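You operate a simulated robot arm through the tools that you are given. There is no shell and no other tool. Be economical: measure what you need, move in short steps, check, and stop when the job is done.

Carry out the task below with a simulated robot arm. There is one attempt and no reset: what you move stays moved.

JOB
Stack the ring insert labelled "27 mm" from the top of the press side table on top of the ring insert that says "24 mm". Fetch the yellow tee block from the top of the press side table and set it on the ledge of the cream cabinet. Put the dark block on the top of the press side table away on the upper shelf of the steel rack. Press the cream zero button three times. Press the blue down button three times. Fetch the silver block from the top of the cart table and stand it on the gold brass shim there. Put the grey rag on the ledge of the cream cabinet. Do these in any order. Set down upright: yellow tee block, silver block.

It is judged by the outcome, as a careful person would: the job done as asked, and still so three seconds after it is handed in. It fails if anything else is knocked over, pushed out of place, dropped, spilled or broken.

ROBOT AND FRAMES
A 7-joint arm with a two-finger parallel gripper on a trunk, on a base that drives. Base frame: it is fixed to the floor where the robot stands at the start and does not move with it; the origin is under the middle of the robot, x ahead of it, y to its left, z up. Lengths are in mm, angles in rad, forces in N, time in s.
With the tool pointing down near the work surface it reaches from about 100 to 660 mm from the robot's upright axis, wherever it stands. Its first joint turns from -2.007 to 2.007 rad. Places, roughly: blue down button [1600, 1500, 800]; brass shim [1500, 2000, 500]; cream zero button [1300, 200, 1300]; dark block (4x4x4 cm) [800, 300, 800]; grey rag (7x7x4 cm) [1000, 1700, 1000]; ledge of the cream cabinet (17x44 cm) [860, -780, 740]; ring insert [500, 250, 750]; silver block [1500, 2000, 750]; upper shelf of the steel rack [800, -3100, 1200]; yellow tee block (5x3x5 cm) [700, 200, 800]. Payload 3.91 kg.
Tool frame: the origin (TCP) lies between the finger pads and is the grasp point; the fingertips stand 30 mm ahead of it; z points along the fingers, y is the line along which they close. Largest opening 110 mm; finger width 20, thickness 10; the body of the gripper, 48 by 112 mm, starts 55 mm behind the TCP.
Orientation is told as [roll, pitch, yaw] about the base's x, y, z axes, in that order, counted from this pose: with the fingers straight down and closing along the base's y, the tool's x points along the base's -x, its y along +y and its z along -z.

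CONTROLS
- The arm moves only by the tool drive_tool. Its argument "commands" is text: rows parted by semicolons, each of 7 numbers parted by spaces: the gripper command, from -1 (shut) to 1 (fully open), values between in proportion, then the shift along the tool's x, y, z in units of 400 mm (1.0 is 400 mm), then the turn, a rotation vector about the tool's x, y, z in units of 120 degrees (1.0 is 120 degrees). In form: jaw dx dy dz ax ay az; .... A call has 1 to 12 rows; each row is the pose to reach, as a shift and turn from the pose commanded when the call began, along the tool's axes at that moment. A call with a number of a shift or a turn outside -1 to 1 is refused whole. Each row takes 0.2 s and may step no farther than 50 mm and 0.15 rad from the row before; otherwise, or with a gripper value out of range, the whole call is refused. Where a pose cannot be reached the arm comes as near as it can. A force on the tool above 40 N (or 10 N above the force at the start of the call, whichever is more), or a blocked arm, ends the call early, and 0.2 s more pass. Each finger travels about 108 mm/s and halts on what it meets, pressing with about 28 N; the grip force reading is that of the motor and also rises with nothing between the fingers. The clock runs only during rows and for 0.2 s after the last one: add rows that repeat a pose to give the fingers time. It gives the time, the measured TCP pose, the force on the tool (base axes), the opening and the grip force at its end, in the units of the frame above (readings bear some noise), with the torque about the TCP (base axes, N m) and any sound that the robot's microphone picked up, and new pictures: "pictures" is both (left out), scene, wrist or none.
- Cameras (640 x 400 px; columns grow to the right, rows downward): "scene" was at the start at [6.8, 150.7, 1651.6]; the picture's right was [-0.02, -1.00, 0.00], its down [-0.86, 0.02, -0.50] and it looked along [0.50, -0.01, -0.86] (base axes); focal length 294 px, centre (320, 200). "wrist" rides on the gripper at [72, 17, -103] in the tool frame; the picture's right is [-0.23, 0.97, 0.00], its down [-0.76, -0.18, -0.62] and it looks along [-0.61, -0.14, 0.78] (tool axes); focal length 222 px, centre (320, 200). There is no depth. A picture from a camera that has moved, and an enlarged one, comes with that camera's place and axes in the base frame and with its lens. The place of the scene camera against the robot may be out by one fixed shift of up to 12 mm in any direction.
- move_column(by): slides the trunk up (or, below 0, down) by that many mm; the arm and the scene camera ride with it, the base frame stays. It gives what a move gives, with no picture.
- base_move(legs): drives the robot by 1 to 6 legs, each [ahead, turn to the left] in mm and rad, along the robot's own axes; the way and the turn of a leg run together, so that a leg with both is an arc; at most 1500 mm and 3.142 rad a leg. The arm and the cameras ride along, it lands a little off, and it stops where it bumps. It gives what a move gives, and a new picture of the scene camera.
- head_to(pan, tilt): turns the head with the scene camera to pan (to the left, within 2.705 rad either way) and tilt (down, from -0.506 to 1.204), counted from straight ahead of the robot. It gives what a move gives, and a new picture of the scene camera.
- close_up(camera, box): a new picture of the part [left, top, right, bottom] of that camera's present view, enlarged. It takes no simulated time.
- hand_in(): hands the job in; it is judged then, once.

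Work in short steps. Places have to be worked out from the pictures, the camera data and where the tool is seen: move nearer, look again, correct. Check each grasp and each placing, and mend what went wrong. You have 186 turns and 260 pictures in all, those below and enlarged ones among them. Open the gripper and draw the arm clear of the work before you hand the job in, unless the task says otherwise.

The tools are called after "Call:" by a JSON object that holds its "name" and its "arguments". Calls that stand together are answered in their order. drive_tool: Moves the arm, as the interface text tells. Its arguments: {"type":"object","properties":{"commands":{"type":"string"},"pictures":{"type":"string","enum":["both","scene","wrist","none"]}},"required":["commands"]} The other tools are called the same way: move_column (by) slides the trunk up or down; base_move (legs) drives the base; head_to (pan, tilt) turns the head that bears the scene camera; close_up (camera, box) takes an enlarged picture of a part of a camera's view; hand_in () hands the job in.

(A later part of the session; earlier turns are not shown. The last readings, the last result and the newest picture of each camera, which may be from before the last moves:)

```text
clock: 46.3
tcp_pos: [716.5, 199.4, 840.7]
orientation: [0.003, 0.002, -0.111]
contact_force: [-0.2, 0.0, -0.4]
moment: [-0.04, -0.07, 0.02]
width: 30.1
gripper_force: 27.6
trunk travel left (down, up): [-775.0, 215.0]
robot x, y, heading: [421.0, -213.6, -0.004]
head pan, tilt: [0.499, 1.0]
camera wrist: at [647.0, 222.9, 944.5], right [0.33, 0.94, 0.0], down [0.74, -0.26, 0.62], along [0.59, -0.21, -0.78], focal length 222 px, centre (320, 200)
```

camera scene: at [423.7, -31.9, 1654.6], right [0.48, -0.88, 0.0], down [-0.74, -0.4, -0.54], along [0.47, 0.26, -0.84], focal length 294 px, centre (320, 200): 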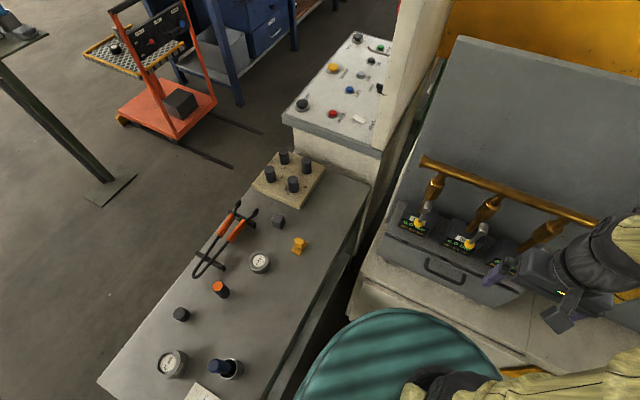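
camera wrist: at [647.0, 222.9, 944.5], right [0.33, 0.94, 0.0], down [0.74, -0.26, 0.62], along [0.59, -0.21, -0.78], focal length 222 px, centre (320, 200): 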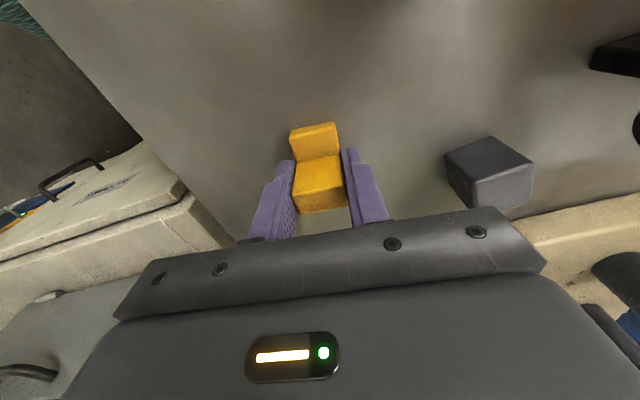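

Gripped at 30 mm. Lift, and turn the head to view the cabinet ledge.

Call:
{"name": "drive_tool", "arguments": {"commands": "-1 0 0 -.12 0 0 0; -1 0 0 -.24 0 0 0; -1 0 0 -.36 0 0 0; -1 0 0 -.48 0 0 0; -1 0 0 -.6 0 0 0; -1 0 0 -.72 0 0 0", "pictures": "wrist"}}

Call:
{"name": "head_to", "arguments": {"pan": -0.6, "tilt": 0.8}}

```text
clock: 47.7
tcp_pos: [715.8, 197.1, 1129.0]
orientation: [0.002, 0.003, -0.113]
contact_force: [0.4, -0.5, -2.6]
moment: [0.02, -0.01, -0.01]
width: 29.5
gripper_force: 27.8
trunk travel left (down, up): [-775.0, 215.0]
robot x, y, heading: [421.9, -216.0, -0.004]
head pan, tilt: [0.499, 1.0]
camera wrist: at [646.6, 220.9, 1232.7], right [0.33, 0.94, 0.0], down [0.74, -0.26, 0.62], along [0.59, -0.21, -0.78], focal length 222 px, centre (320, 200)
```

wrist: 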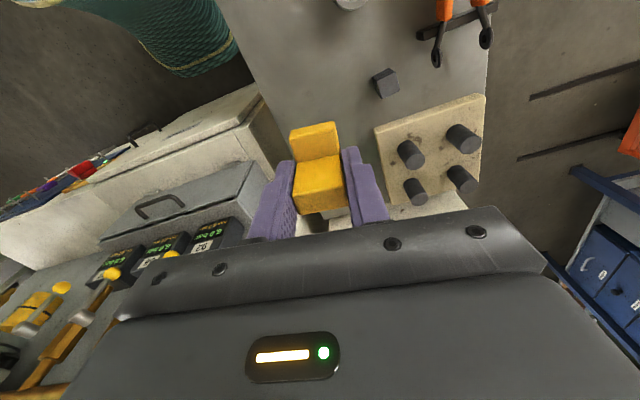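

```text
clock: 49.1
tcp_pos: [716.2, 196.8, 1127.6]
orientation: [0.001, 0.004, -0.113]
contact_force: [0.6, -0.3, -3.6]
moment: [-0.03, -0.01, 0.01]
width: 29.9
gripper_force: 28.0
trunk travel left (down, up): [-775.0, 215.0]
robot x, y, heading: [424.5, -219.0, 0.002]
head pan, tilt: [-0.6, 0.799]
camera scene: at [429.2, -110.2, 1669.7], right [-0.57, -0.82, 0.0], down [-0.59, 0.41, -0.7], along [0.57, -0.39, -0.72], focal length 294 px, centre (320, 200)
```

scene: 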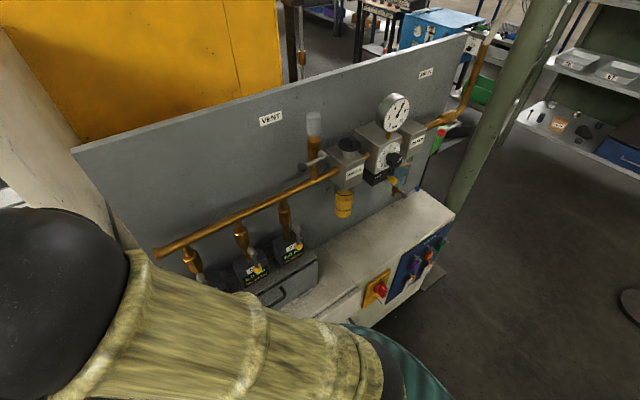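

The ledge's right part is free (x≈783–960, y to −1020). From here (830,−620) is within reach, so I carry the tee along x≈720 at z≈1128 toward it, in two moves.

Call:
{"name": "drive_tool", "arguments": {"commands": "-1 -.0125 -.1104 0 0 0 0; -1 -.025 -.2208 0 0 0 0; -1 -.0376 -.3312 0 0 0 0; -1 -.05 -.4416 0 0 0 0; -1 -.0627 -.552 0 0 0 0; -1 -.075 -.6624 0 0 0 0; -1 -.0877 -.7728 0 0 0 0; -1 -.1 -.883 0 0 0 0; -1 -.1128 -.9936 0 0 0 0", "pictures": "none"}}

Call:
{"name": "drive_tool", "arguments": {"commands": "-1 -.0125 -.1104 0 0 0 0; -1 -.025 -.2208 0 0 0 0; -1 -.0376 -.3312 0 0 0 0; -1 -.05 -.4416 0 0 0 0; -1 -.0627 -.552 0 0 0 0; -1 -.075 -.6624 0 0 0 0; -1 -.0877 -.7728 0 0 0 0; -1 -.1 -.883 0 0 0 0; -1 -.1128 -.9936 0 0 0 0", "pictures": "both"}}

```text
clock: 51.1
tcp_pos: [722.7, -201.3, 1130.7]
orientation: [0.003, 0.005, -0.111]
contact_force: [0.3, -0.5, -2.1]
moment: [0.01, 0.0, -0.02]
width: 29.9
gripper_force: 28.0
out of reach, approached as far as the arm can: row 9
trunk travel left (down, up): [-775.0, 215.0]
robot x, y, heading: [424.8, -216.3, 0.003]
head pan, tilt: [-0.6, 0.799]
```

```text
clock: 53.1
tcp_pos: [723.1, -604.1, 1130.1]
orientation: [0.003, 0.003, -0.11]
contact_force: [-0.1, 0.1, -2.7]
moment: [0.0, 0.0, -0.01]
width: 30.1
gripper_force: 27.8
trunk travel left (down, up): [-775.0, 215.0]
robot x, y, heading: [421.4, -216.3, 0.006]
head pan, tilt: [-0.6, 0.799]
camera scene: at [429.2, -112.8, 1669.9], right [-0.57, -0.82, 0.0], down [-0.59, 0.41, -0.7], along [0.57, -0.39, -0.72], focal length 294 px, centre (320, 200)
camera wrist: at [654.2, -579.7, 1234.5], right [0.33, 0.94, 0.0], down [0.74, -0.26, 0.62], along [0.59, -0.2, -0.78], focal length 222 px, centre (320, 200)
```

scene: 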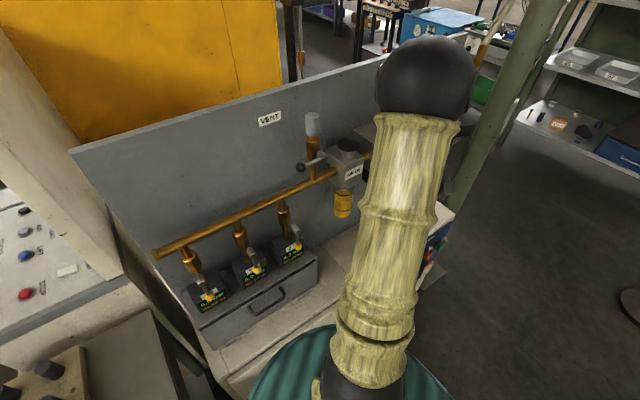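
wrist: 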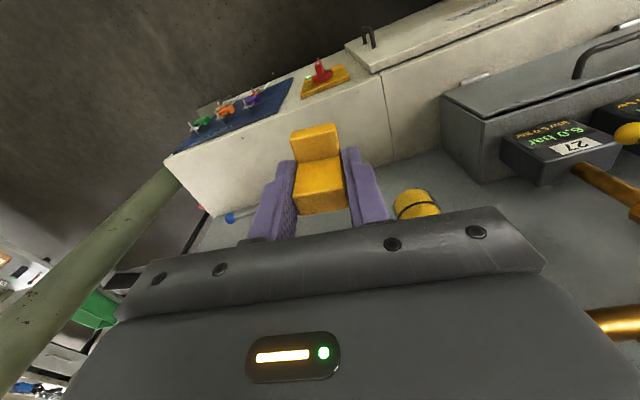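

The ledge surface is clear at y≈-640. I descend in front of it to z≈860 first, then go forward over it.

Call:
{"name": "drive_tool", "arguments": {"commands": "-1 -.005 -.045 .1 0 0 0; -1 -.01 -.0894 .2 0 0 0; -1 -.01 -.0894 .32 0 0 0; -1 -.01 -.0894 .44 0 0 0; -1 -.01 -.0894 .56 0 0 0; -1 -.01 -.0894 .675 0 0 0; -1 -.01 -.0894 .675 0 0 0", "pictures": "both"}}

```text
clock: 54.7
tcp_pos: [723.9, -637.2, 857.8]
orientation: [0.0, 0.002, -0.111]
contact_force: [0.3, -0.8, -3.2]
moment: [-0.02, -0.01, 0.03]
width: 29.7
gripper_force: 28.2
trunk travel left (down, up): [-775.0, 215.0]
robot x, y, heading: [420.5, -216.7, 0.0]
head pan, tilt: [-0.6, 0.799]
camera scene: at [429.0, -110.7, 1669.8], right [-0.57, -0.82, 0.0], down [-0.59, 0.41, -0.7], along [0.57, -0.4, -0.72], focal length 294 px, centre (320, 200)
camera wrist: at [654.5, -612.9, 963.4], right [0.33, 0.94, 0.0], down [0.74, -0.26, 0.62], along [0.59, -0.21, -0.78], focal length 222 px, centre (320, 200)
```

scene: 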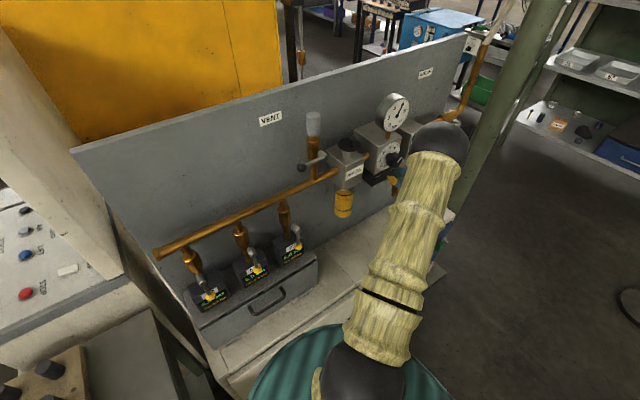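
wrist: 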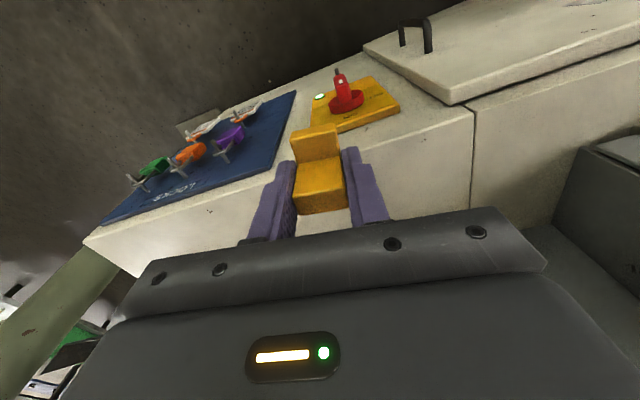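

Front edge of the ledge ≈x 765. I move forward 111 mm to x≈835.

Call:
{"name": "drive_tool", "arguments": {"commands": "-1 -.092 .0103 0 0 0 0; -1 -.184 .0206 0 0 0 0; -1 -.2758 .0308 0 0 0 0; -1 -.2758 .0308 0.06 0 0 0; -1 -.2758 .0308 0.12 0 0 0; -1 -.2758 .0308 0.12 0 0 0", "pictures": "both"}}

```text
clock: 56.1
tcp_pos: [839.7, -630.3, 813.2]
orientation: [-0.001, 0.004, -0.105]
contact_force: [0.8, 0.2, -2.8]
moment: [-0.03, -0.02, -0.02]
width: 29.6
gripper_force: 28.2
trunk travel left (down, up): [-775.0, 215.0]
robot x, y, heading: [421.0, -214.7, -0.003]
head pan, tilt: [-0.6, 0.799]
camera scene: at [432.2, -102.5, 1668.7], right [-0.57, -0.82, 0.01], down [-0.59, 0.4, -0.7], along [0.57, -0.4, -0.72], focal length 294 px, centre (320, 200)
camera wrist: at [770.2, -606.1, 916.2], right [0.33, 0.94, 0.0], down [0.74, -0.26, 0.62], along [0.59, -0.2, -0.78], focal length 222 px, centre (320, 200)
```

scene: 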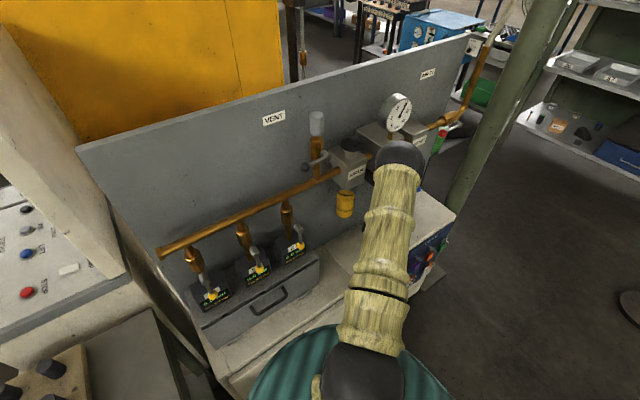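
wrist: 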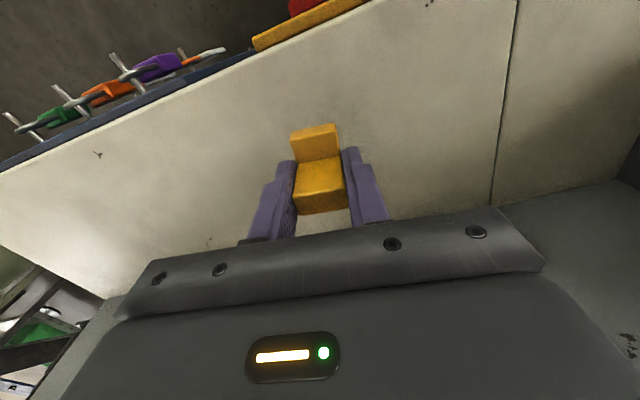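

The scene camera pose shifted a bit; let me check the elbow near the gauge in a close-up.

Call:
{"name": "close_up", "arguments": {"camera": "scene", "box": [320, 80, 480, 180]}}

```text
4.00 times, centred on (400, 130) of scene
camera zoom: at [432.2, -102.5, 1668.7], right [-0.57, -0.82, 0.01], down [-0.59, 0.4, -0.7], along [0.57, -0.4, -0.72], focal length 1176 px, centre (0, 480)
```

zoom: 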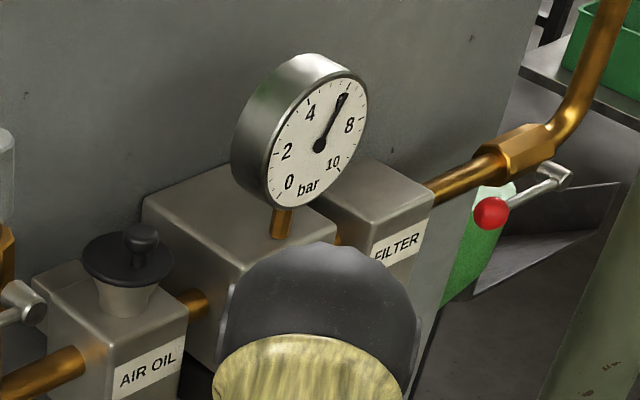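

The whole robot seems pushed ~8 mm, so an arm link is probably touching a fitting. I retreat along the same path and check.

Call:
{"name": "drive_tool", "arguments": {"commands": "-1 0 0 -.06 0 0 0; -1 0 0 -.11 0 0 0; -1 .092 -.0103 -.11 0 0 0; -1 .184 -.0206 -.11 0 0 0; -1 .2758 -.0308 -.11 0 0 0; -1 .2758 -.0308 -.11 0 0 0", "pictures": "scene"}}

Call:
{"name": "close_up", "arguments": {"camera": "scene", "box": [300, 80, 460, 220]}}

```text
clock: 57.5
tcp_pos: [723.1, -637.8, 856.2]
orientation: [0.0, 0.001, -0.11]
contact_force: [0.3, 0.4, -3.5]
moment: [0.02, 0.03, -0.04]
width: 29.7
gripper_force: 28.4
trunk travel left (down, up): [-775.0, 215.0]
robot x, y, heading: [424.2, -216.5, -0.001]
head pan, tilt: [-0.6, 0.799]
camera scene: at [428.2, -110.5, 1669.9], right [-0.57, -0.82, 0.0], down [-0.59, 0.41, -0.7], along [0.57, -0.39, -0.72], focal length 294 px, centre (320, 200)
```

scene: 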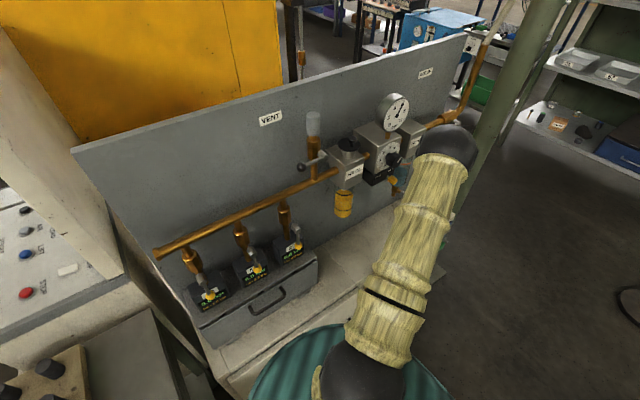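

```text
2.86 times, centred on (380, 150) of scene
camera zoom: at [428.2, -110.5, 1669.9], right [-0.57, -0.82, 0.0], down [-0.59, 0.41, -0.7], along [0.57, -0.39, -0.72], focal length 840 px, centre (149, 343)
```

zoom: 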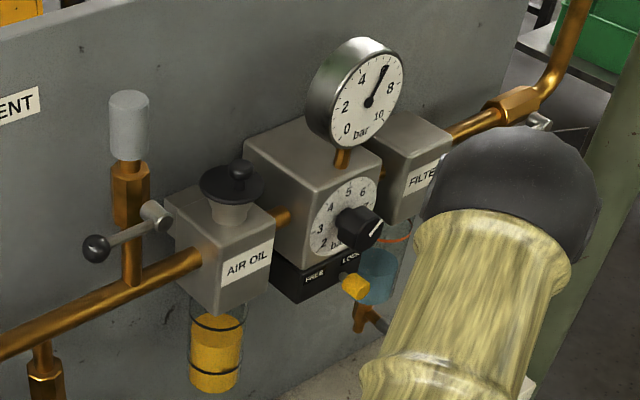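

It was the forearm near the regulator knob; nothing appears changed. Better to place from a straight-on stance with the arm stretched, at the free right end (y≈-900). I lift and tuck the arm, then reposition the base.

Call:
{"name": "drive_tool", "arguments": {"commands": "-1 0 0 -.12 0 0 0; -1 0 0 -.24 0 0 0; -1 0 0 -.36 0 0 0; -1 0 0 -.48 0 0 0; -1 0 0 -.6 0 0 0; -1 0 0 -.685 0 0 0; -1 .012 .11 -.685 0 0 0; -1 .0245 .22 -.685 0 0 0; -1 .037 .33 -.685 0 0 0; -1 .049 .44 -.685 0 0 0; -1 .061 .55 -.685 0 0 0; -1 .0735 .66 -.685 0 0 0", "pictures": "none"}}

Call:
{"name": "base_move", "arguments": {"legs": [[-420, 0], [0, -1.571], [664, 0], [0, 1.571]]}}

```text
clock: 60.1
tcp_pos: [725.0, -371.8, 1130.6]
orientation: [0.0, 0.001, -0.111]
contact_force: [-0.4, -0.3, -3.5]
moment: [0.0, 0.02, 0.02]
width: 30.0
gripper_force: 27.5
trunk travel left (down, up): [-775.0, 215.0]
robot x, y, heading: [421.9, -219.7, -0.001]
head pan, tilt: [-0.6, 0.799]
```

```text
clock: 67.5
tcp_pos: [-85.2, -543.3, 1130.4]
orientation: [0.001, 0.002, -1.472]
contact_force: [-0.2, 0.6, -2.8]
moment: [0.03, 0.01, 0.0]
width: 30.0
gripper_force: 27.9
trunk travel left (down, up): [-775.0, 215.0]
robot x, y, heading: [1.5, -217.5, -1.357]
head pan, tilt: [-0.6, 0.799]
stopped in leg 2: the robot was blocked; the commanded pose is now the measured one
camera scene: at [109.0, -201.1, 1669.7], right [-0.92, 0.38, 0.0], down [0.27, 0.66, -0.7], along [-0.27, -0.64, -0.72], focal length 294 px, centre (320, 200)
```

scene: 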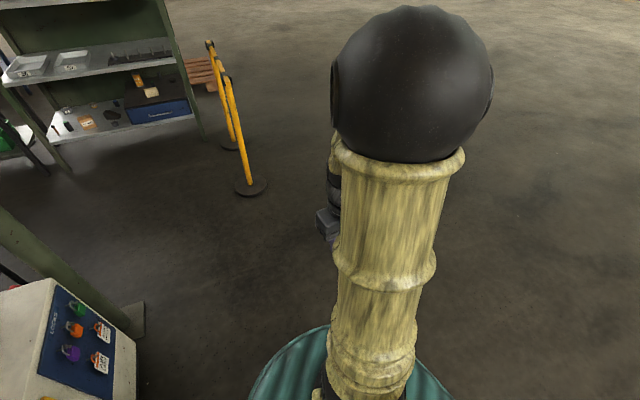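

Blocked by the table's foot at the rear; I just drive on along the current heading and turn back to face the cabinet there.

Call:
{"name": "base_move", "arguments": {"legs": [[670, 0], [0, 1.357]]}}

Call:
{"name": "head_to", "arguments": {"pan": 0.0, "tilt": 0.8}}

```text
clock: 76.5
tcp_pos: [442.1, -1020.6, 1130.5]
orientation: [0.003, 0.004, -0.12]
contact_force: [0.3, -0.2, -3.1]
moment: [-0.01, 0.03, 0.04]
width: 29.9
gripper_force: 28.2
trunk travel left (down, up): [-775.0, 215.0]
robot x, y, heading: [143.1, -864.2, -0.011]
head pan, tilt: [-0.6, 0.799]
camera scene: at [149.1, -757.5, 1669.8], right [-0.57, -0.82, 0.0], down [-0.59, 0.41, -0.7], along [0.57, -0.4, -0.72], focal length 294 px, centre (320, 200)
```

scene: 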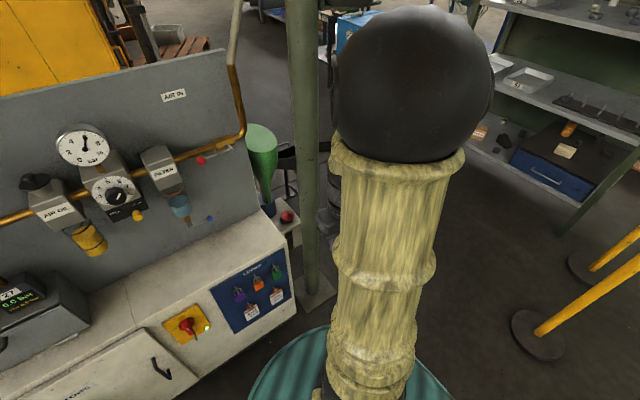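

```text
clock: 77.5
tcp_pos: [442.8, -1021.9, 1131.1]
orientation: [0.001, 0.004, -0.117]
contact_force: [-0.9, 0.8, -2.4]
moment: [-0.02, -0.01, 0.01]
width: 29.8
gripper_force: 27.9
trunk travel left (down, up): [-775.0, 215.0]
robot x, y, heading: [142.9, -865.8, -0.006]
head pan, tilt: [0.0, 0.799]
camera scene: at [163.6, -712.2, 1669.8], right [-0.01, -1.0, 0.0], down [-0.72, 0.01, -0.7], along [0.7, -0.01, -0.72], focal length 294 px, centre (320, 200)
```

scene: 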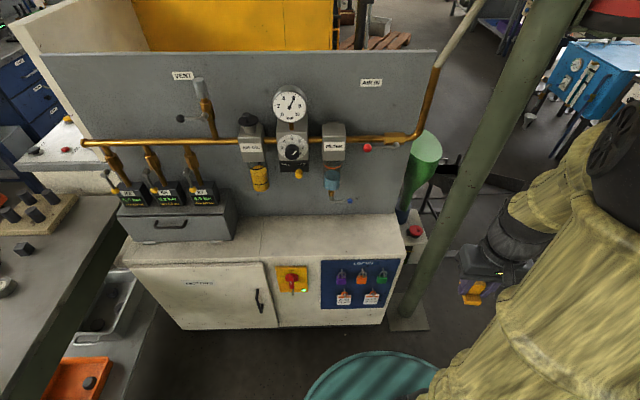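

Excellent view: ledge front edge x≈766, free at y≈-925. I drive 60 mm ahead, then bring the tool in front of the ledge and down.

Call:
{"name": "base_move", "arguments": {"legs": [[60, 0]]}}

Call:
{"name": "drive_tool", "arguments": {"commands": "-1 -.0855 .05 0 0 0 0; -1 -.171 .1 0 0 0 0; -1 -.2565 .15 0 0 0 0; -1 -.342 .2 0 0 0 0; -1 -.4275 .25 0 0 0 0; -1 -.513 .302 0 0 0 0; -1 -.513 .302 .11 0 0 0; -1 -.513 .302 .22 0 0 0; -1 -.513 .302 .33 0 0 0; -1 -.513 .302 .44 0 0 0; -1 -.513 .302 .55 0 0 0; -1 -.513 .302 .65 0 0 0", "pictures": "both"}}

```text
clock: 78.5
tcp_pos: [502.9, -1022.4, 1130.7]
orientation: [0.003, 0.002, -0.122]
contact_force: [-0.3, -0.1, -2.9]
moment: [-0.01, -0.01, 0.01]
width: 29.9
gripper_force: 27.9
trunk travel left (down, up): [-775.0, 215.0]
robot x, y, heading: [203.3, -862.2, -0.009]
head pan, tilt: [0.0, 0.799]
camera scene: at [225.0, -712.7, 1669.7], right [-0.01, -1.0, 0.0], down [-0.72, 0.01, -0.7], along [0.7, -0.01, -0.72], focal length 294 px, centre (320, 200)
```

scene: 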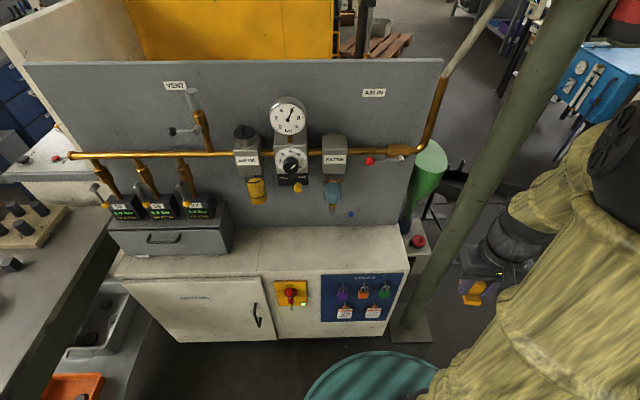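

```text
clock: 81.1
tcp_pos: [721.7, -926.7, 868.5]
orientation: [0.002, 0.003, -0.121]
contact_force: [0.1, -1.4, -3.1]
moment: [0.0, 0.01, -0.01]
width: 29.7
gripper_force: 27.5
trunk travel left (down, up): [-775.0, 215.0]
robot x, y, heading: [201.8, -865.1, -0.007]
head pan, tilt: [0.0, 0.799]
camera scene: at [225.4, -712.7, 1669.8], right [-0.01, -1.0, 0.0], down [-0.72, 0.01, -0.7], along [0.7, -0.01, -0.72], focal length 294 px, centre (320, 200)
camera wrist: at [652.9, -901.3, 973.3], right [0.34, 0.94, 0.0], down [0.74, -0.27, 0.62], along [0.58, -0.21, -0.78], focal length 222 px, centre (320, 200)
```

scene: 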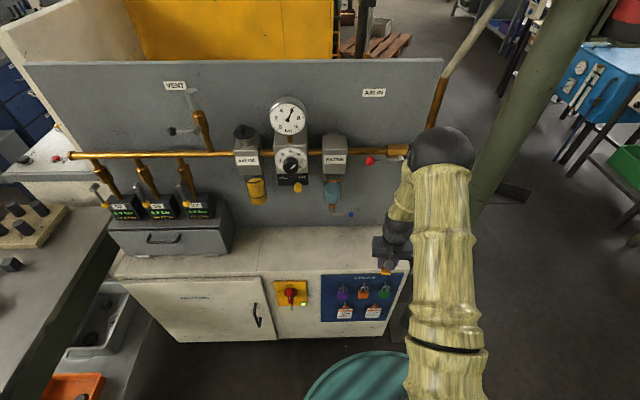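
wrist: 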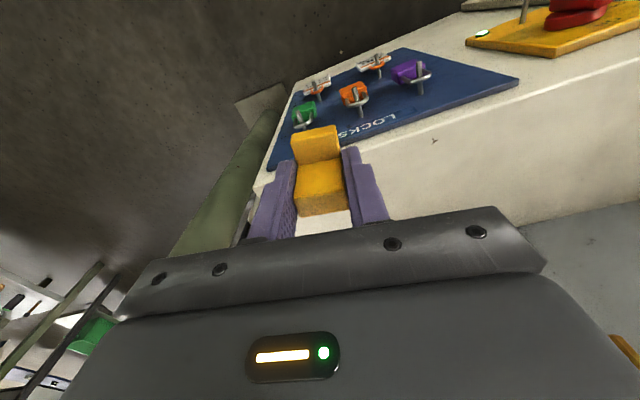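

Clear. Forward to x≈820 and down to z≈800.

Call:
{"name": "drive_tool", "arguments": {"commands": "-1 -.081 .0099 0 0 0 0; -1 -.162 .0197 0 0 0 0; -1 -.2432 .0296 0 0 0 0; -1 -.2432 .0296 0.08 0 0 0; -1 -.2432 .0296 0.16 0 0 0; -1 -.2432 .0296 0.16 0 0 0", "pictures": "both"}}

```text
clock: 82.5
tcp_pos: [817.8, -926.1, 806.1]
orientation: [0.002, 0.004, -0.119]
contact_force: [-0.7, -0.3, -2.5]
moment: [0.0, 0.02, 0.01]
width: 29.7
gripper_force: 27.9
trunk travel left (down, up): [-775.0, 215.0]
robot x, y, heading: [202.6, -867.0, -0.012]
head pan, tilt: [0.0, 0.799]
camera scene: at [224.2, -712.5, 1669.8], right [-0.01, -1.0, 0.0], down [-0.72, 0.01, -0.7], along [0.7, -0.01, -0.72], focal length 294 px, centre (320, 200)
camera wrist: at [749.5, -901.4, 910.2], right [0.34, 0.94, 0.0], down [0.74, -0.27, 0.62], along [0.58, -0.21, -0.78], focal length 222 px, centre (320, 200)
```

scene: 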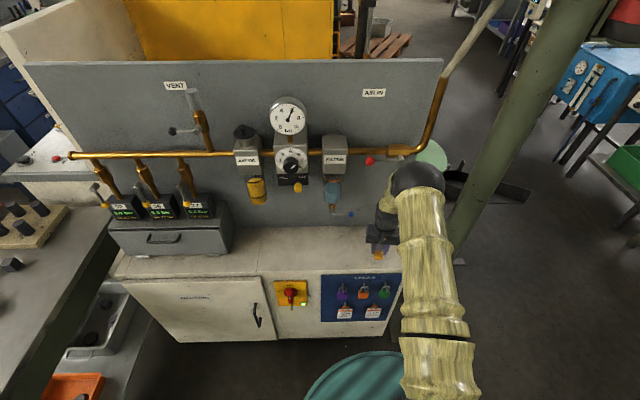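
wrist: 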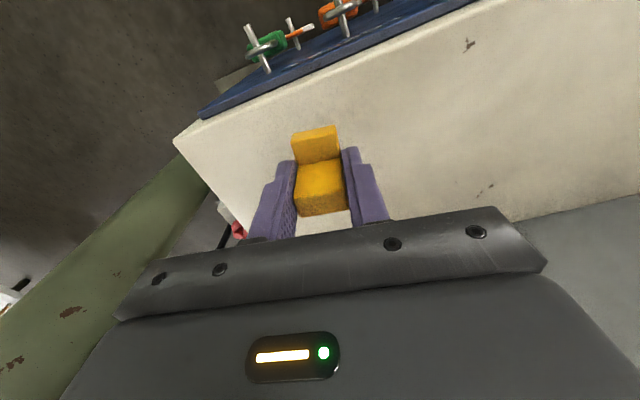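

Good; tee is well inside the edges. Lowering slowly to contact (~z 778).

Call:
{"name": "drive_tool", "arguments": {"commands": "-1 0 0 .025 0 0 0; -1 0 0 .05 0 0 0; -1 0 0 .056 0 0 0; -1 0 0 .062 0 0 0; -1 0 0 .068 0 0 0; -1 0 0 .072 0 0 0", "pictures": "none"}}

```text
clock: 83.9
tcp_pos: [817.6, -926.1, 780.3]
orientation: [0.002, -0.001, -0.122]
contact_force: [-0.6, -0.2, 21.6]
moment: [-0.03, 0.57, 0.0]
width: 30.0
gripper_force: 28.0
trunk travel left (down, up): [-775.0, 215.0]
robot x, y, heading: [202.8, -864.2, -0.01]
head pan, tilt: [0.0, 0.799]
```

Contact. Ease 1 mm up, open, and rise clear.

Call:
{"name": "drive_tool", "arguments": {"commands": "-1 0 0 -.003 0 0 0; -0.2 0 0 -.003 0 0 0; -0.2 0 0 -.003 0 0 0; 0.6 0 0 -.003 0 0 0; 0.6 0 0 -.003 0 0 0; 0.6 0 0 -.1 0 0 0; 0.6 0 0 -.22 0 0 0; 0.6 .12 0 -.22 0 0 0; .6 .24 0 -.22 0 0 0", "pictures": "both"}}

```text
clock: 85.9
tcp_pos: [721.0, -916.1, 867.2]
orientation: [0.001, 0.001, -0.118]
contact_force: [-0.7, -0.3, -0.5]
moment: [0.0, 0.01, -0.02]
width: 87.7
gripper_force: 0.1
trunk travel left (down, up): [-775.0, 215.0]
robot x, y, heading: [201.6, -865.7, -0.006]
head pan, tilt: [0.0, 0.799]
camera scene: at [223.3, -712.5, 1669.8], right [-0.01, -1.0, 0.0], down [-0.72, 0.01, -0.7], along [0.7, -0.01, -0.72], focal length 294 px, centre (320, 200)
camera wrist: at [652.7, -890.0, 970.4], right [0.34, 0.94, 0.0], down [0.74, -0.27, 0.62], along [0.58, -0.21, -0.78], focal length 222 px, centre (320, 200)
```

scene: 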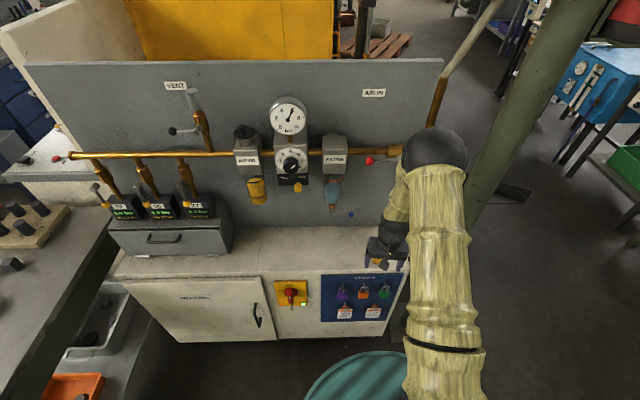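
wrist: 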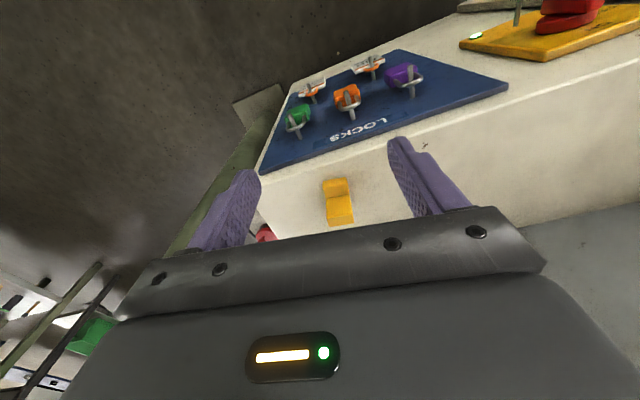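

The tee stands upright on the ledge. Now the dark block: I tuck the arm and drive back to the stance right of the table.

Call:
{"name": "drive_tool", "arguments": {"commands": ".6 .05 0 -.11 0 0 0; .6 .1 0 -.22 0 0 0; .6 .15 0 -.33 0 0 0; .6 .2 0 -.44 0 0 0; .6 .25 0 -.55 0 0 0; .6 .3 0 -.655 0 0 0; 1 .4 0 -.655 0 0 0; 1 .5 0 -.655 0 0 0; 1 .52 0 -.655 0 0 0", "pictures": "none"}}

Call:
{"name": "base_move", "arguments": {"legs": [[0, 2.006], [686, 0], [0, -1.941], [511, 0], [0, -0.055]]}}

```text
clock: 87.9
tcp_pos: [516.3, -891.9, 1126.9]
orientation: [0.003, 0.003, -0.119]
contact_force: [-0.1, 0.0, 1.3]
moment: [0.01, 0.02, 0.02]
width: 110.0
gripper_force: 0.0
trunk travel left (down, up): [-775.0, 215.0]
robot x, y, heading: [201.9, -863.7, -0.011]
head pan, tilt: [0.0, 0.799]
```

```text
clock: 109.7
tcp_pos: [739.9, -220.8, 1127.9]
orientation: [0.002, 0.003, -0.101]
contact_force: [0.0, 0.0, -0.1]
moment: [0.04, -0.02, 0.0]
width: 109.9
gripper_force: 0.0
trunk travel left (down, up): [-775.0, 215.0]
robot x, y, heading: [424.8, -198.6, 0.008]
head pan, tilt: [0.0, 0.799]
camera scene: at [444.2, -48.7, 1669.8], right [0.01, -1.0, 0.0], down [-0.72, 0.0, -0.7], along [0.7, 0.0, -0.72], focal length 294 px, centre (320, 200)
```

scene: 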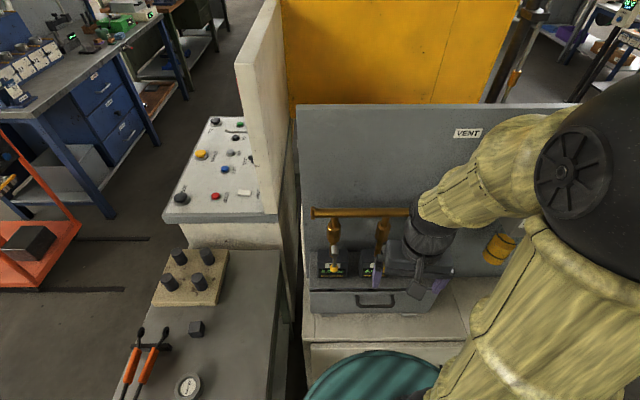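

Back in place. I swing the arm left over the dark block near (749,302).

Call:
{"name": "drive_tool", "arguments": {"commands": "1 .0108 .1066 0 0 0 0; 1 .0216 .213 0 0 0 0; 1 .0324 .32 0 0 0 0; 1 .0432 .426 0 0 0 0; 1 .054 .533 0 0 0 0; 1 .0648 .64 0 0 0 0; 1 .0756 .746 0 0 0 0", "pictures": "none"}}

Call:
{"name": "drive_tool", "arguments": {"commands": "1 .0088 .111 .03 0 0 -.012; 1 .0176 .222 .06 0 0 -.024; 1 .0264 .333 .09 0 0 -.036; 1 .035 .445 .12 0 0 -.048; 1 .044 .556 .15 0 0 -.05; 1 .044 .556 .25 0 0 -.05; 1 .044 .556 .35 0 0 -.05; 1 .044 .556 .45 0 0 -.05; 1 .044 .556 .45 0 0 -.05", "pictures": "wrist"}}

Call:
{"name": "close_up", "arguments": {"camera": "wrist", "box": [260, 60, 420, 160]}}

```text
clock: 111.3
tcp_pos: [739.8, 80.3, 1127.8]
orientation: [0.001, 0.004, -0.102]
contact_force: [-1.4, -0.4, 0.2]
moment: [0.0, 0.01, -0.03]
width: 110.1
gripper_force: 0.2
trunk travel left (down, up): [-775.0, 215.0]
robot x, y, heading: [426.6, -200.2, 0.004]
head pan, tilt: [0.0, 0.799]
```

```text
clock: 113.3
tcp_pos: [743.7, 301.7, 947.7]
orientation: [0.002, 0.004, 0.003]
contact_force: [-0.2, -0.3, 0.1]
moment: [0.03, -0.01, -0.03]
width: 110.0
gripper_force: 0.1
trunk travel left (down, up): [-775.0, 215.0]
robot x, y, heading: [426.9, -201.6, 0.009]
head pan, tilt: [0.0, 0.799]
camera wrist: at [672.4, 318.6, 1052.2], right [0.22, 0.97, 0.0], down [0.76, -0.18, 0.62], along [0.61, -0.14, -0.78], focal length 222 px, centre (320, 200)
```

wrist: 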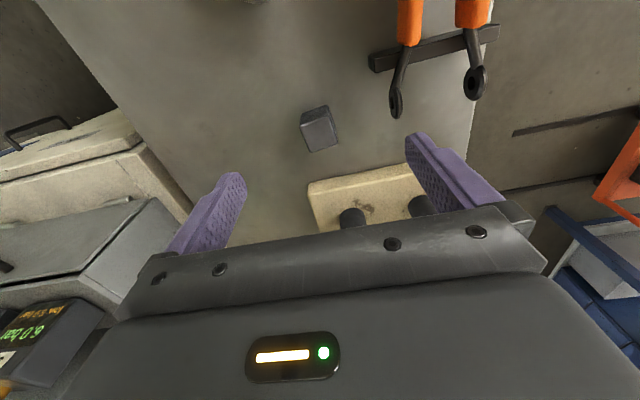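

```text
4.00 times, centred on (340, 110) of wrist
camera zoom: at [672.4, 318.6, 1052.2], right [0.22, 0.97, 0.0], down [0.76, -0.18, 0.62], along [0.61, -0.14, -0.78], focal length 888 px, centre (240, 560)
```

zoom: 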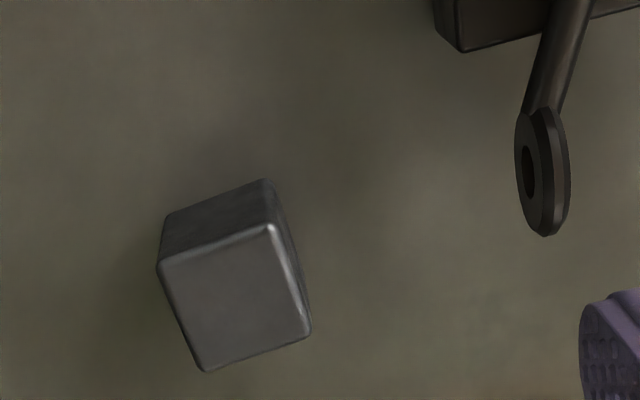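

Dark block centre ≈(756,299), rotated ≈+0.11 rad; the pliers' tip is near, so I open only ~70 mm, align and descend.

Call:
{"name": "drive_tool", "arguments": {"commands": ".27 -.03 -.0075 0 0 0 -.0525; .27 -.03 -.0075 .08 0 0 -.0525; .27 -.03 -.0075 .16 0 0 -.0525; .27 -.03 -.0075 .16 0 0 -.0525", "pictures": "wrist"}}

Call:
{"name": "close_up", "arguments": {"camera": "wrist", "box": [220, 80, 420, 205]}}

```text
clock: 114.3
tcp_pos: [755.7, 298.9, 884.3]
orientation: [0.003, 0.003, 0.114]
contact_force: [-0.6, -0.2, -0.7]
moment: [0.01, 0.02, 0.01]
width: 70.1
gripper_force: 0.1
trunk travel left (down, up): [-775.0, 215.0]
robot x, y, heading: [425.7, -200.8, 0.01]
head pan, tilt: [0.0, 0.799]
camera wrist: at [682.5, 307.3, 988.6], right [0.12, 0.99, 0.0], down [0.78, -0.09, 0.62], along [0.62, -0.07, -0.78], focal length 222 px, centre (320, 200)
```

wrist: 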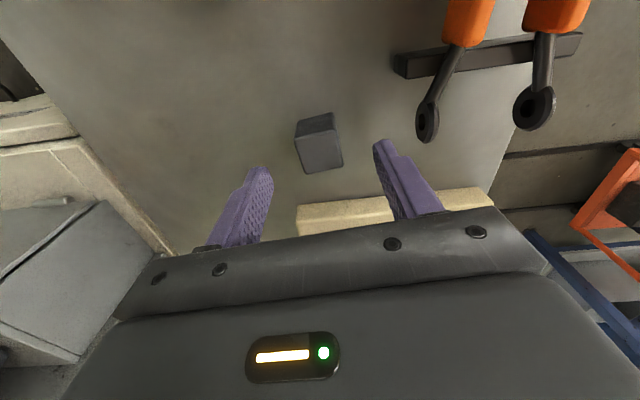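

```text
3.20 times, centred on (320, 142) of wrist
camera zoom: at [682.5, 307.3, 988.6], right [0.12, 0.99, 0.0], down [0.78, -0.09, 0.62], along [0.62, -0.07, -0.78], focal length 711 px, centre (320, 384)
```

zoom: 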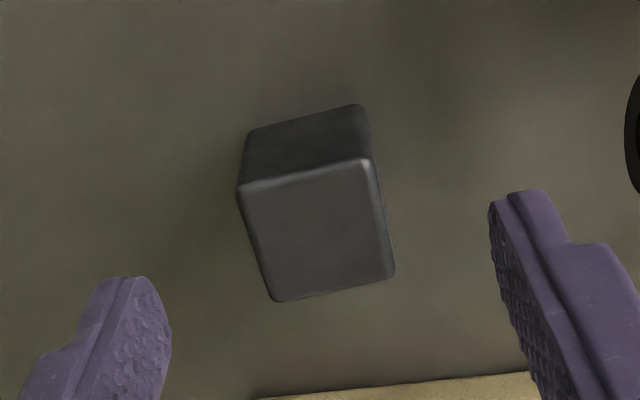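

Aligned. Descend to z≈838 and grip.

Call:
{"name": "drive_tool", "arguments": {"commands": ".27 0 0 .06 0 0 0; .27 0 0 .113 0 0 0; -1 0 0 .113 0 0 0; -1 0 0 .113 0 0 0; -1 0 0 .113 0 0 0; -1 0 0 .113 0 0 0; -1 0 0 0 0 0 0; -1 0 0 -.12 0 0 0; -1 0 0 -.24 0 0 0; -1 0 0 -.36 0 0 0; -1 0 0 -.48 0 0 0; -1 0 0 -.6 0 0 0", "pictures": "both"}}

```text
clock: 116.9
tcp_pos: [756.4, 299.1, 1124.1]
orientation: [0.002, 0.006, 0.112]
contact_force: [0.0, 0.4, -3.2]
moment: [0.04, 0.0, 0.02]
width: 31.9
gripper_force: 28.1
trunk travel left (down, up): [-775.0, 215.0]
robot x, y, heading: [425.5, -199.0, 0.011]
head pan, tilt: [0.0, 0.799]
camera scene: at [443.8, -48.7, 1669.7], right [0.01, -1.0, 0.0], down [-0.72, 0.0, -0.7], along [0.7, 0.0, -0.72], focal length 294 px, centre (320, 200)
camera wrist: at [684.1, 306.6, 1228.4], right [0.12, 0.99, 0.0], down [0.78, -0.09, 0.62], along [0.62, -0.07, -0.78], focal length 222 px, centre (320, 200)
```

scene: 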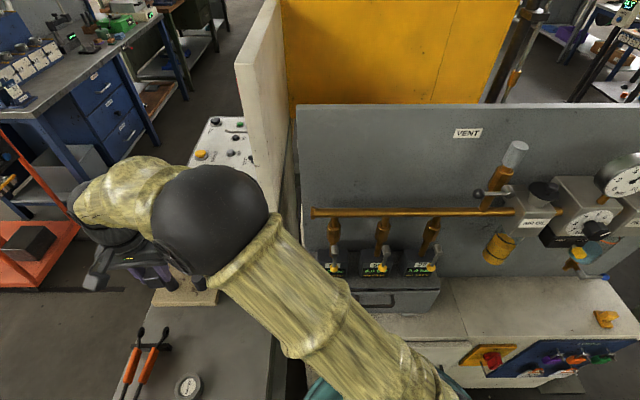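
wrist: 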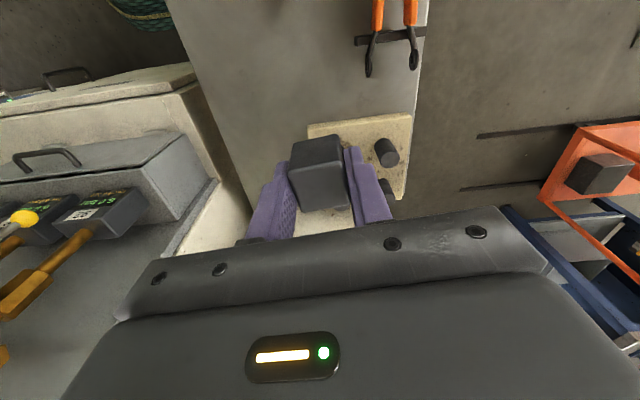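

Gripped (32 mm). I swing the arm back in front of the robot and tuck it.

Call:
{"name": "drive_tool", "arguments": {"commands": "-1 .0125 -.1104 0 0 0 0; -1 .025 -.2208 0 0 0 0; -1 .0376 -.3312 0 0 0 0; -1 .05 -.4416 0 0 0 0; -1 .0627 -.552 0 0 0 0; -1 .075 -.6624 0 0 0 0; -1 .0877 -.7728 0 0 0 0; -1 .1 -.883 0 0 0 0; -1 .1118 -.9936 0 0 0 0", "pictures": "none"}}

Call:
{"name": "drive_tool", "arguments": {"commands": "-1 .0125 -.1104 0 0 0 0; -1 .025 -.2208 0 0 0 0; -1 .04 -.30 0 0 0 0", "pictures": "none"}}

Call:
{"name": "base_move", "arguments": {"legs": [[-505, 0.06], [0, -1.358], [1400, 0]]}}

```text
clock: 118.9
tcp_pos: [756.3, -102.3, 1123.1]
orientation: [0.001, 0.003, 0.113]
contact_force: [0.3, 0.8, -3.6]
moment: [0.02, 0.01, 0.01]
width: 31.9
gripper_force: 28.2
trunk travel left (down, up): [-775.0, 215.0]
robot x, y, heading: [427.0, -204.4, 0.007]
head pan, tilt: [0.0, 0.799]
```

```text
clock: 119.7
tcp_pos: [755.4, -223.4, 1122.5]
orientation: [0.001, 0.001, 0.116]
contact_force: [0.2, 0.0, -3.5]
moment: [-0.02, 0.05, 0.02]
width: 31.6
gripper_force: 28.2
trunk travel left (down, up): [-775.0, 215.0]
robot x, y, heading: [428.8, -199.2, 0.003]
head pan, tilt: [0.0, 0.799]
```

```text
clock: 135.7
tcp_pos: [352.7, -1889.2, 1123.4]
orientation: [0.002, 0.003, -1.198]
contact_force: [0.6, 0.1, -3.5]
moment: [0.01, -0.02, 0.01]
width: 31.8
gripper_force: 28.2
trunk travel left (down, up): [-775.0, 215.0]
robot x, y, heading: [285.7, -1564.2, -1.304]
head pan, tilt: [0.0, 0.799]
camera scene: at [441.4, -1544.3, 1669.7], right [-0.96, -0.26, 0.0], down [-0.19, 0.69, -0.7], along [0.18, -0.67, -0.72], focal length 294 px, centre (320, 200)
```

scene: 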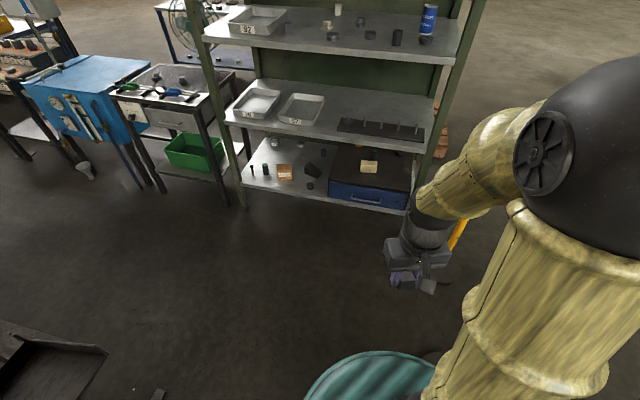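

Now the rack is ahead. I raise the head tilt to see the shelves.

Call:
{"name": "head_to", "arguments": {"pan": 0.0, "tilt": 0.3}}

Call:
{"name": "close_up", "arguments": {"camera": "scene", "box": [180, 40, 480, 240]}}

```text
clock: 136.6
tcp_pos: [353.1, -1888.2, 1122.2]
orientation: [0.002, 0.003, -1.197]
contact_force: [0.4, 0.1, -2.9]
moment: [-0.01, -0.04, 0.0]
width: 31.6
gripper_force: 27.5
trunk travel left (down, up): [-775.0, 215.0]
robot x, y, heading: [287.1, -1566.4, -1.304]
head pan, tilt: [0.0, 0.3]
camera scene: at [444.7, -1556.3, 1714.0], right [-0.96, -0.26, 0.0], down [-0.08, 0.29, -0.95], along [0.25, -0.92, -0.3], focal length 294 px, centre (320, 200)
```

scene: 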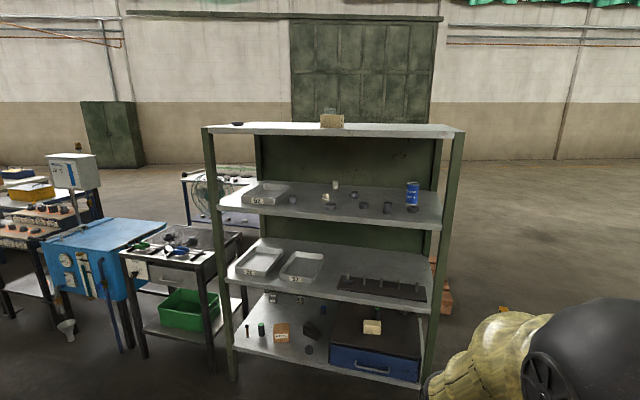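

```text
2.00 times, centred on (330, 140) of scene
camera zoom: at [444.7, -1556.3, 1714.0], right [-0.96, -0.26, 0.0], down [-0.08, 0.29, -0.95], along [0.25, -0.92, -0.3], focal length 588 px, centre (300, 320)
```

zoom: 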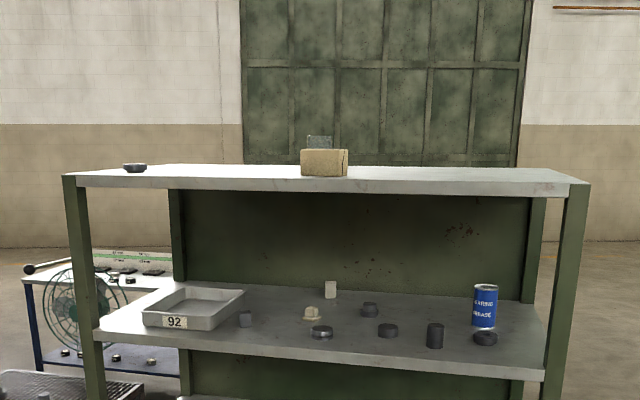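

Upper shelf: front edge along x at y≈-2940, z≈1150, top board ≈1600; the front strip near x≈920 looks free. I drive to about (920,-2400) facing the rack.

Call:
{"name": "base_move", "arguments": {"legs": [[0, 0.381], [1045, 0], [0, -0.648]]}}

Call:
{"name": "head_to", "arguments": {"pan": 0.0, "tilt": 0.55}}

```text
clock: 147.0
tcp_pos: [898.5, -2726.1, 1122.6]
orientation: [0.002, 0.002, -1.462]
contact_force: [-0.1, -0.6, -2.9]
moment: [-0.01, -0.01, -0.02]
width: 31.9
gripper_force: 28.4
trunk travel left (down, up): [-775.0, 215.0]
robot x, y, heading: [924.2, -2395.3, -1.573]
head pan, tilt: [0.0, 0.3]
camera scene: at [1073.6, -2429.5, 1714.1], right [-1.0, 0.0, 0.0], down [0.0, 0.3, -0.96], along [0.0, -0.96, -0.3], focal length 294 px, centre (320, 200)
```

scene: 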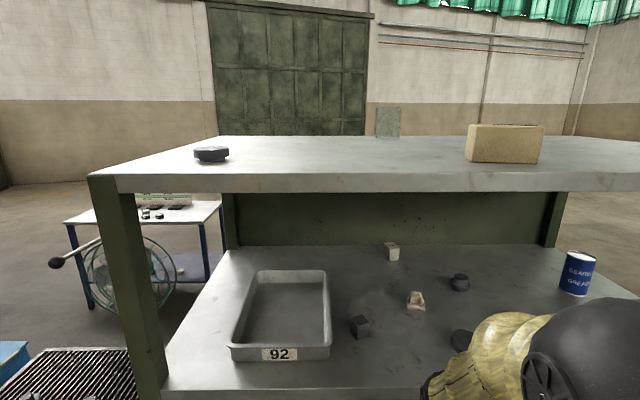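

```text
clock: 147.7
tcp_pos: [897.4, -2727.6, 1123.9]
orientation: [0.002, 0.004, -1.463]
contact_force: [0.1, -0.6, -3.0]
moment: [0.0, 0.0, -0.05]
width: 32.0
gripper_force: 28.3
trunk travel left (down, up): [-775.0, 215.0]
robot x, y, heading: [920.8, -2393.8, -1.568]
head pan, tilt: [0.0, 0.55]
camera scene: at [1073.6, -2425.9, 1691.2], right [-1.0, 0.0, 0.0], down [0.0, 0.52, -0.85], along [0.0, -0.85, -0.52], focal length 294 px, centre (320, 200)
```

scene: 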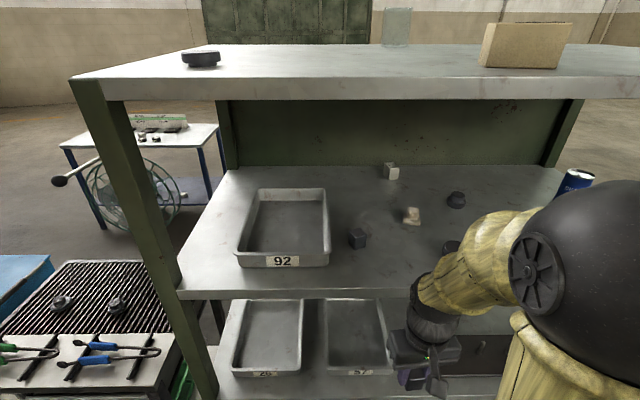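

Shelf top ≈1161, front edge y≈-2900, underside of top board ≈1584. I aim at (925,-2950). First raise the tool to z≈1235 in front of the shelf.

Call:
{"name": "drive_tool", "arguments": {"commands": "-1 -.0075 .0348 -.09 0 0 0; -1 -.0075 .0696 -.18 0 0 0; -1 -.0075 .0696 -.28 0 0 0; -1 -.0075 .0696 -.28 0 0 0", "pictures": "both"}}

```text
clock: 148.7
tcp_pos: [925.3, -2725.1, 1234.7]
orientation: [0.003, 0.004, -1.463]
contact_force: [-0.9, -0.6, -2.9]
moment: [0.01, 0.02, 0.02]
width: 31.7
gripper_force: 27.6
trunk travel left (down, up): [-775.0, 215.0]
robot x, y, heading: [921.0, -2397.6, -1.569]
head pan, tilt: [0.0, 0.55]
camera scene: at [1073.8, -2426.6, 1691.1], right [-1.0, 0.0, 0.0], down [0.0, 0.52, -0.85], along [0.0, -0.85, -0.52], focal length 294 px, centre (320, 200)
camera wrist: at [935.7, -2653.8, 1339.1], right [0.99, -0.12, 0.0], down [-0.09, -0.78, 0.62], along [-0.07, -0.62, -0.78], focal length 222 px, centre (320, 200)
```

scene: 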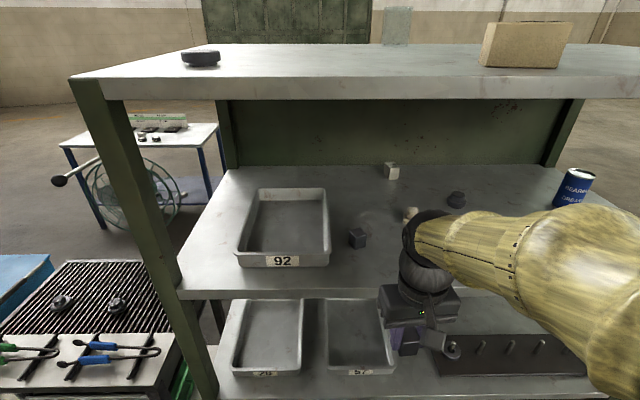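
wrist: 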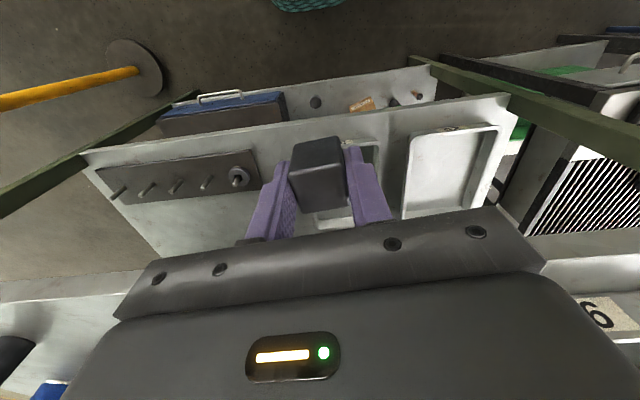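

Clear. Move forward 225 mm over the shelf's front strip.

Call:
{"name": "drive_tool", "arguments": {"commands": "-1 -.112 -.0121 0 0 0 0; -1 -.224 -.0242 0 0 0 0; -1 -.335 -.0363 0 0 0 0; -1 -.447 -.0484 0 0 0 0; -1 -.559 -.0605 0 0 0 0; -1 -.559 -.0605 0 0 0 0", "pictures": "both"}}

```text
clock: 149.5
tcp_pos: [927.0, -2830.5, 1234.6]
orientation: [0.007, 0.044, -1.468]
contact_force: [0.1, 25.0, 0.8]
moment: [0.24, -0.05, -0.47]
width: 31.8
gripper_force: 27.9
trunk travel left (down, up): [-775.0, 215.0]
robot x, y, heading: [924.0, -2393.4, -1.57]
head pan, tilt: [0.0, 0.55]
stopped in row 3: the force on the tool passed its limit at 80 N (the readings are from after the stop); the commanded pose is now the measured one
camera scene: at [1073.8, -2421.8, 1691.4], right [-1.0, 0.0, 0.0], down [0.0, 0.52, -0.85], along [0.0, -0.85, -0.52], focal length 294 px, centre (320, 200)
camera wrist: at [936.0, -2761.3, 1339.9], right [0.99, -0.13, 0.0], down [-0.1, -0.8, 0.59], along [-0.08, -0.58, -0.81], focal length 222 px, centre (320, 200)
```

scene: 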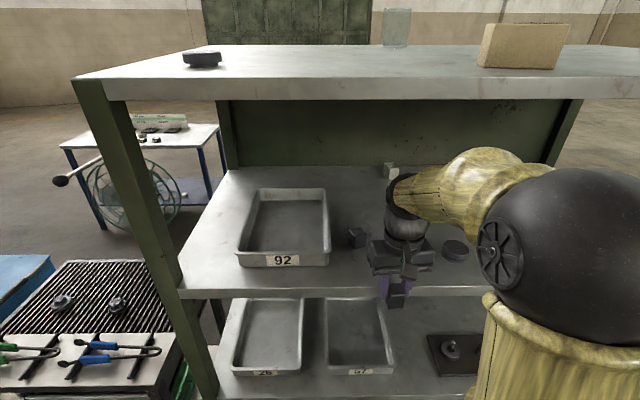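
wrist: 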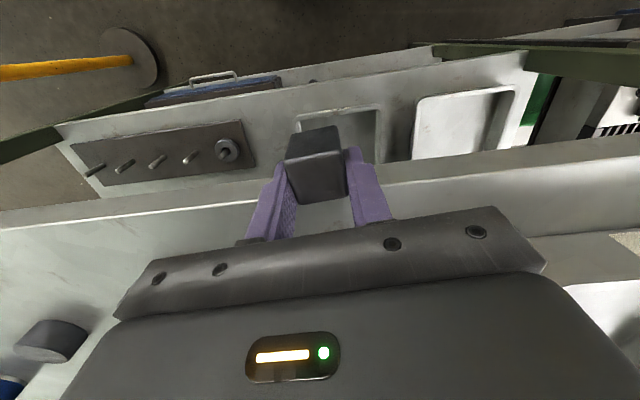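

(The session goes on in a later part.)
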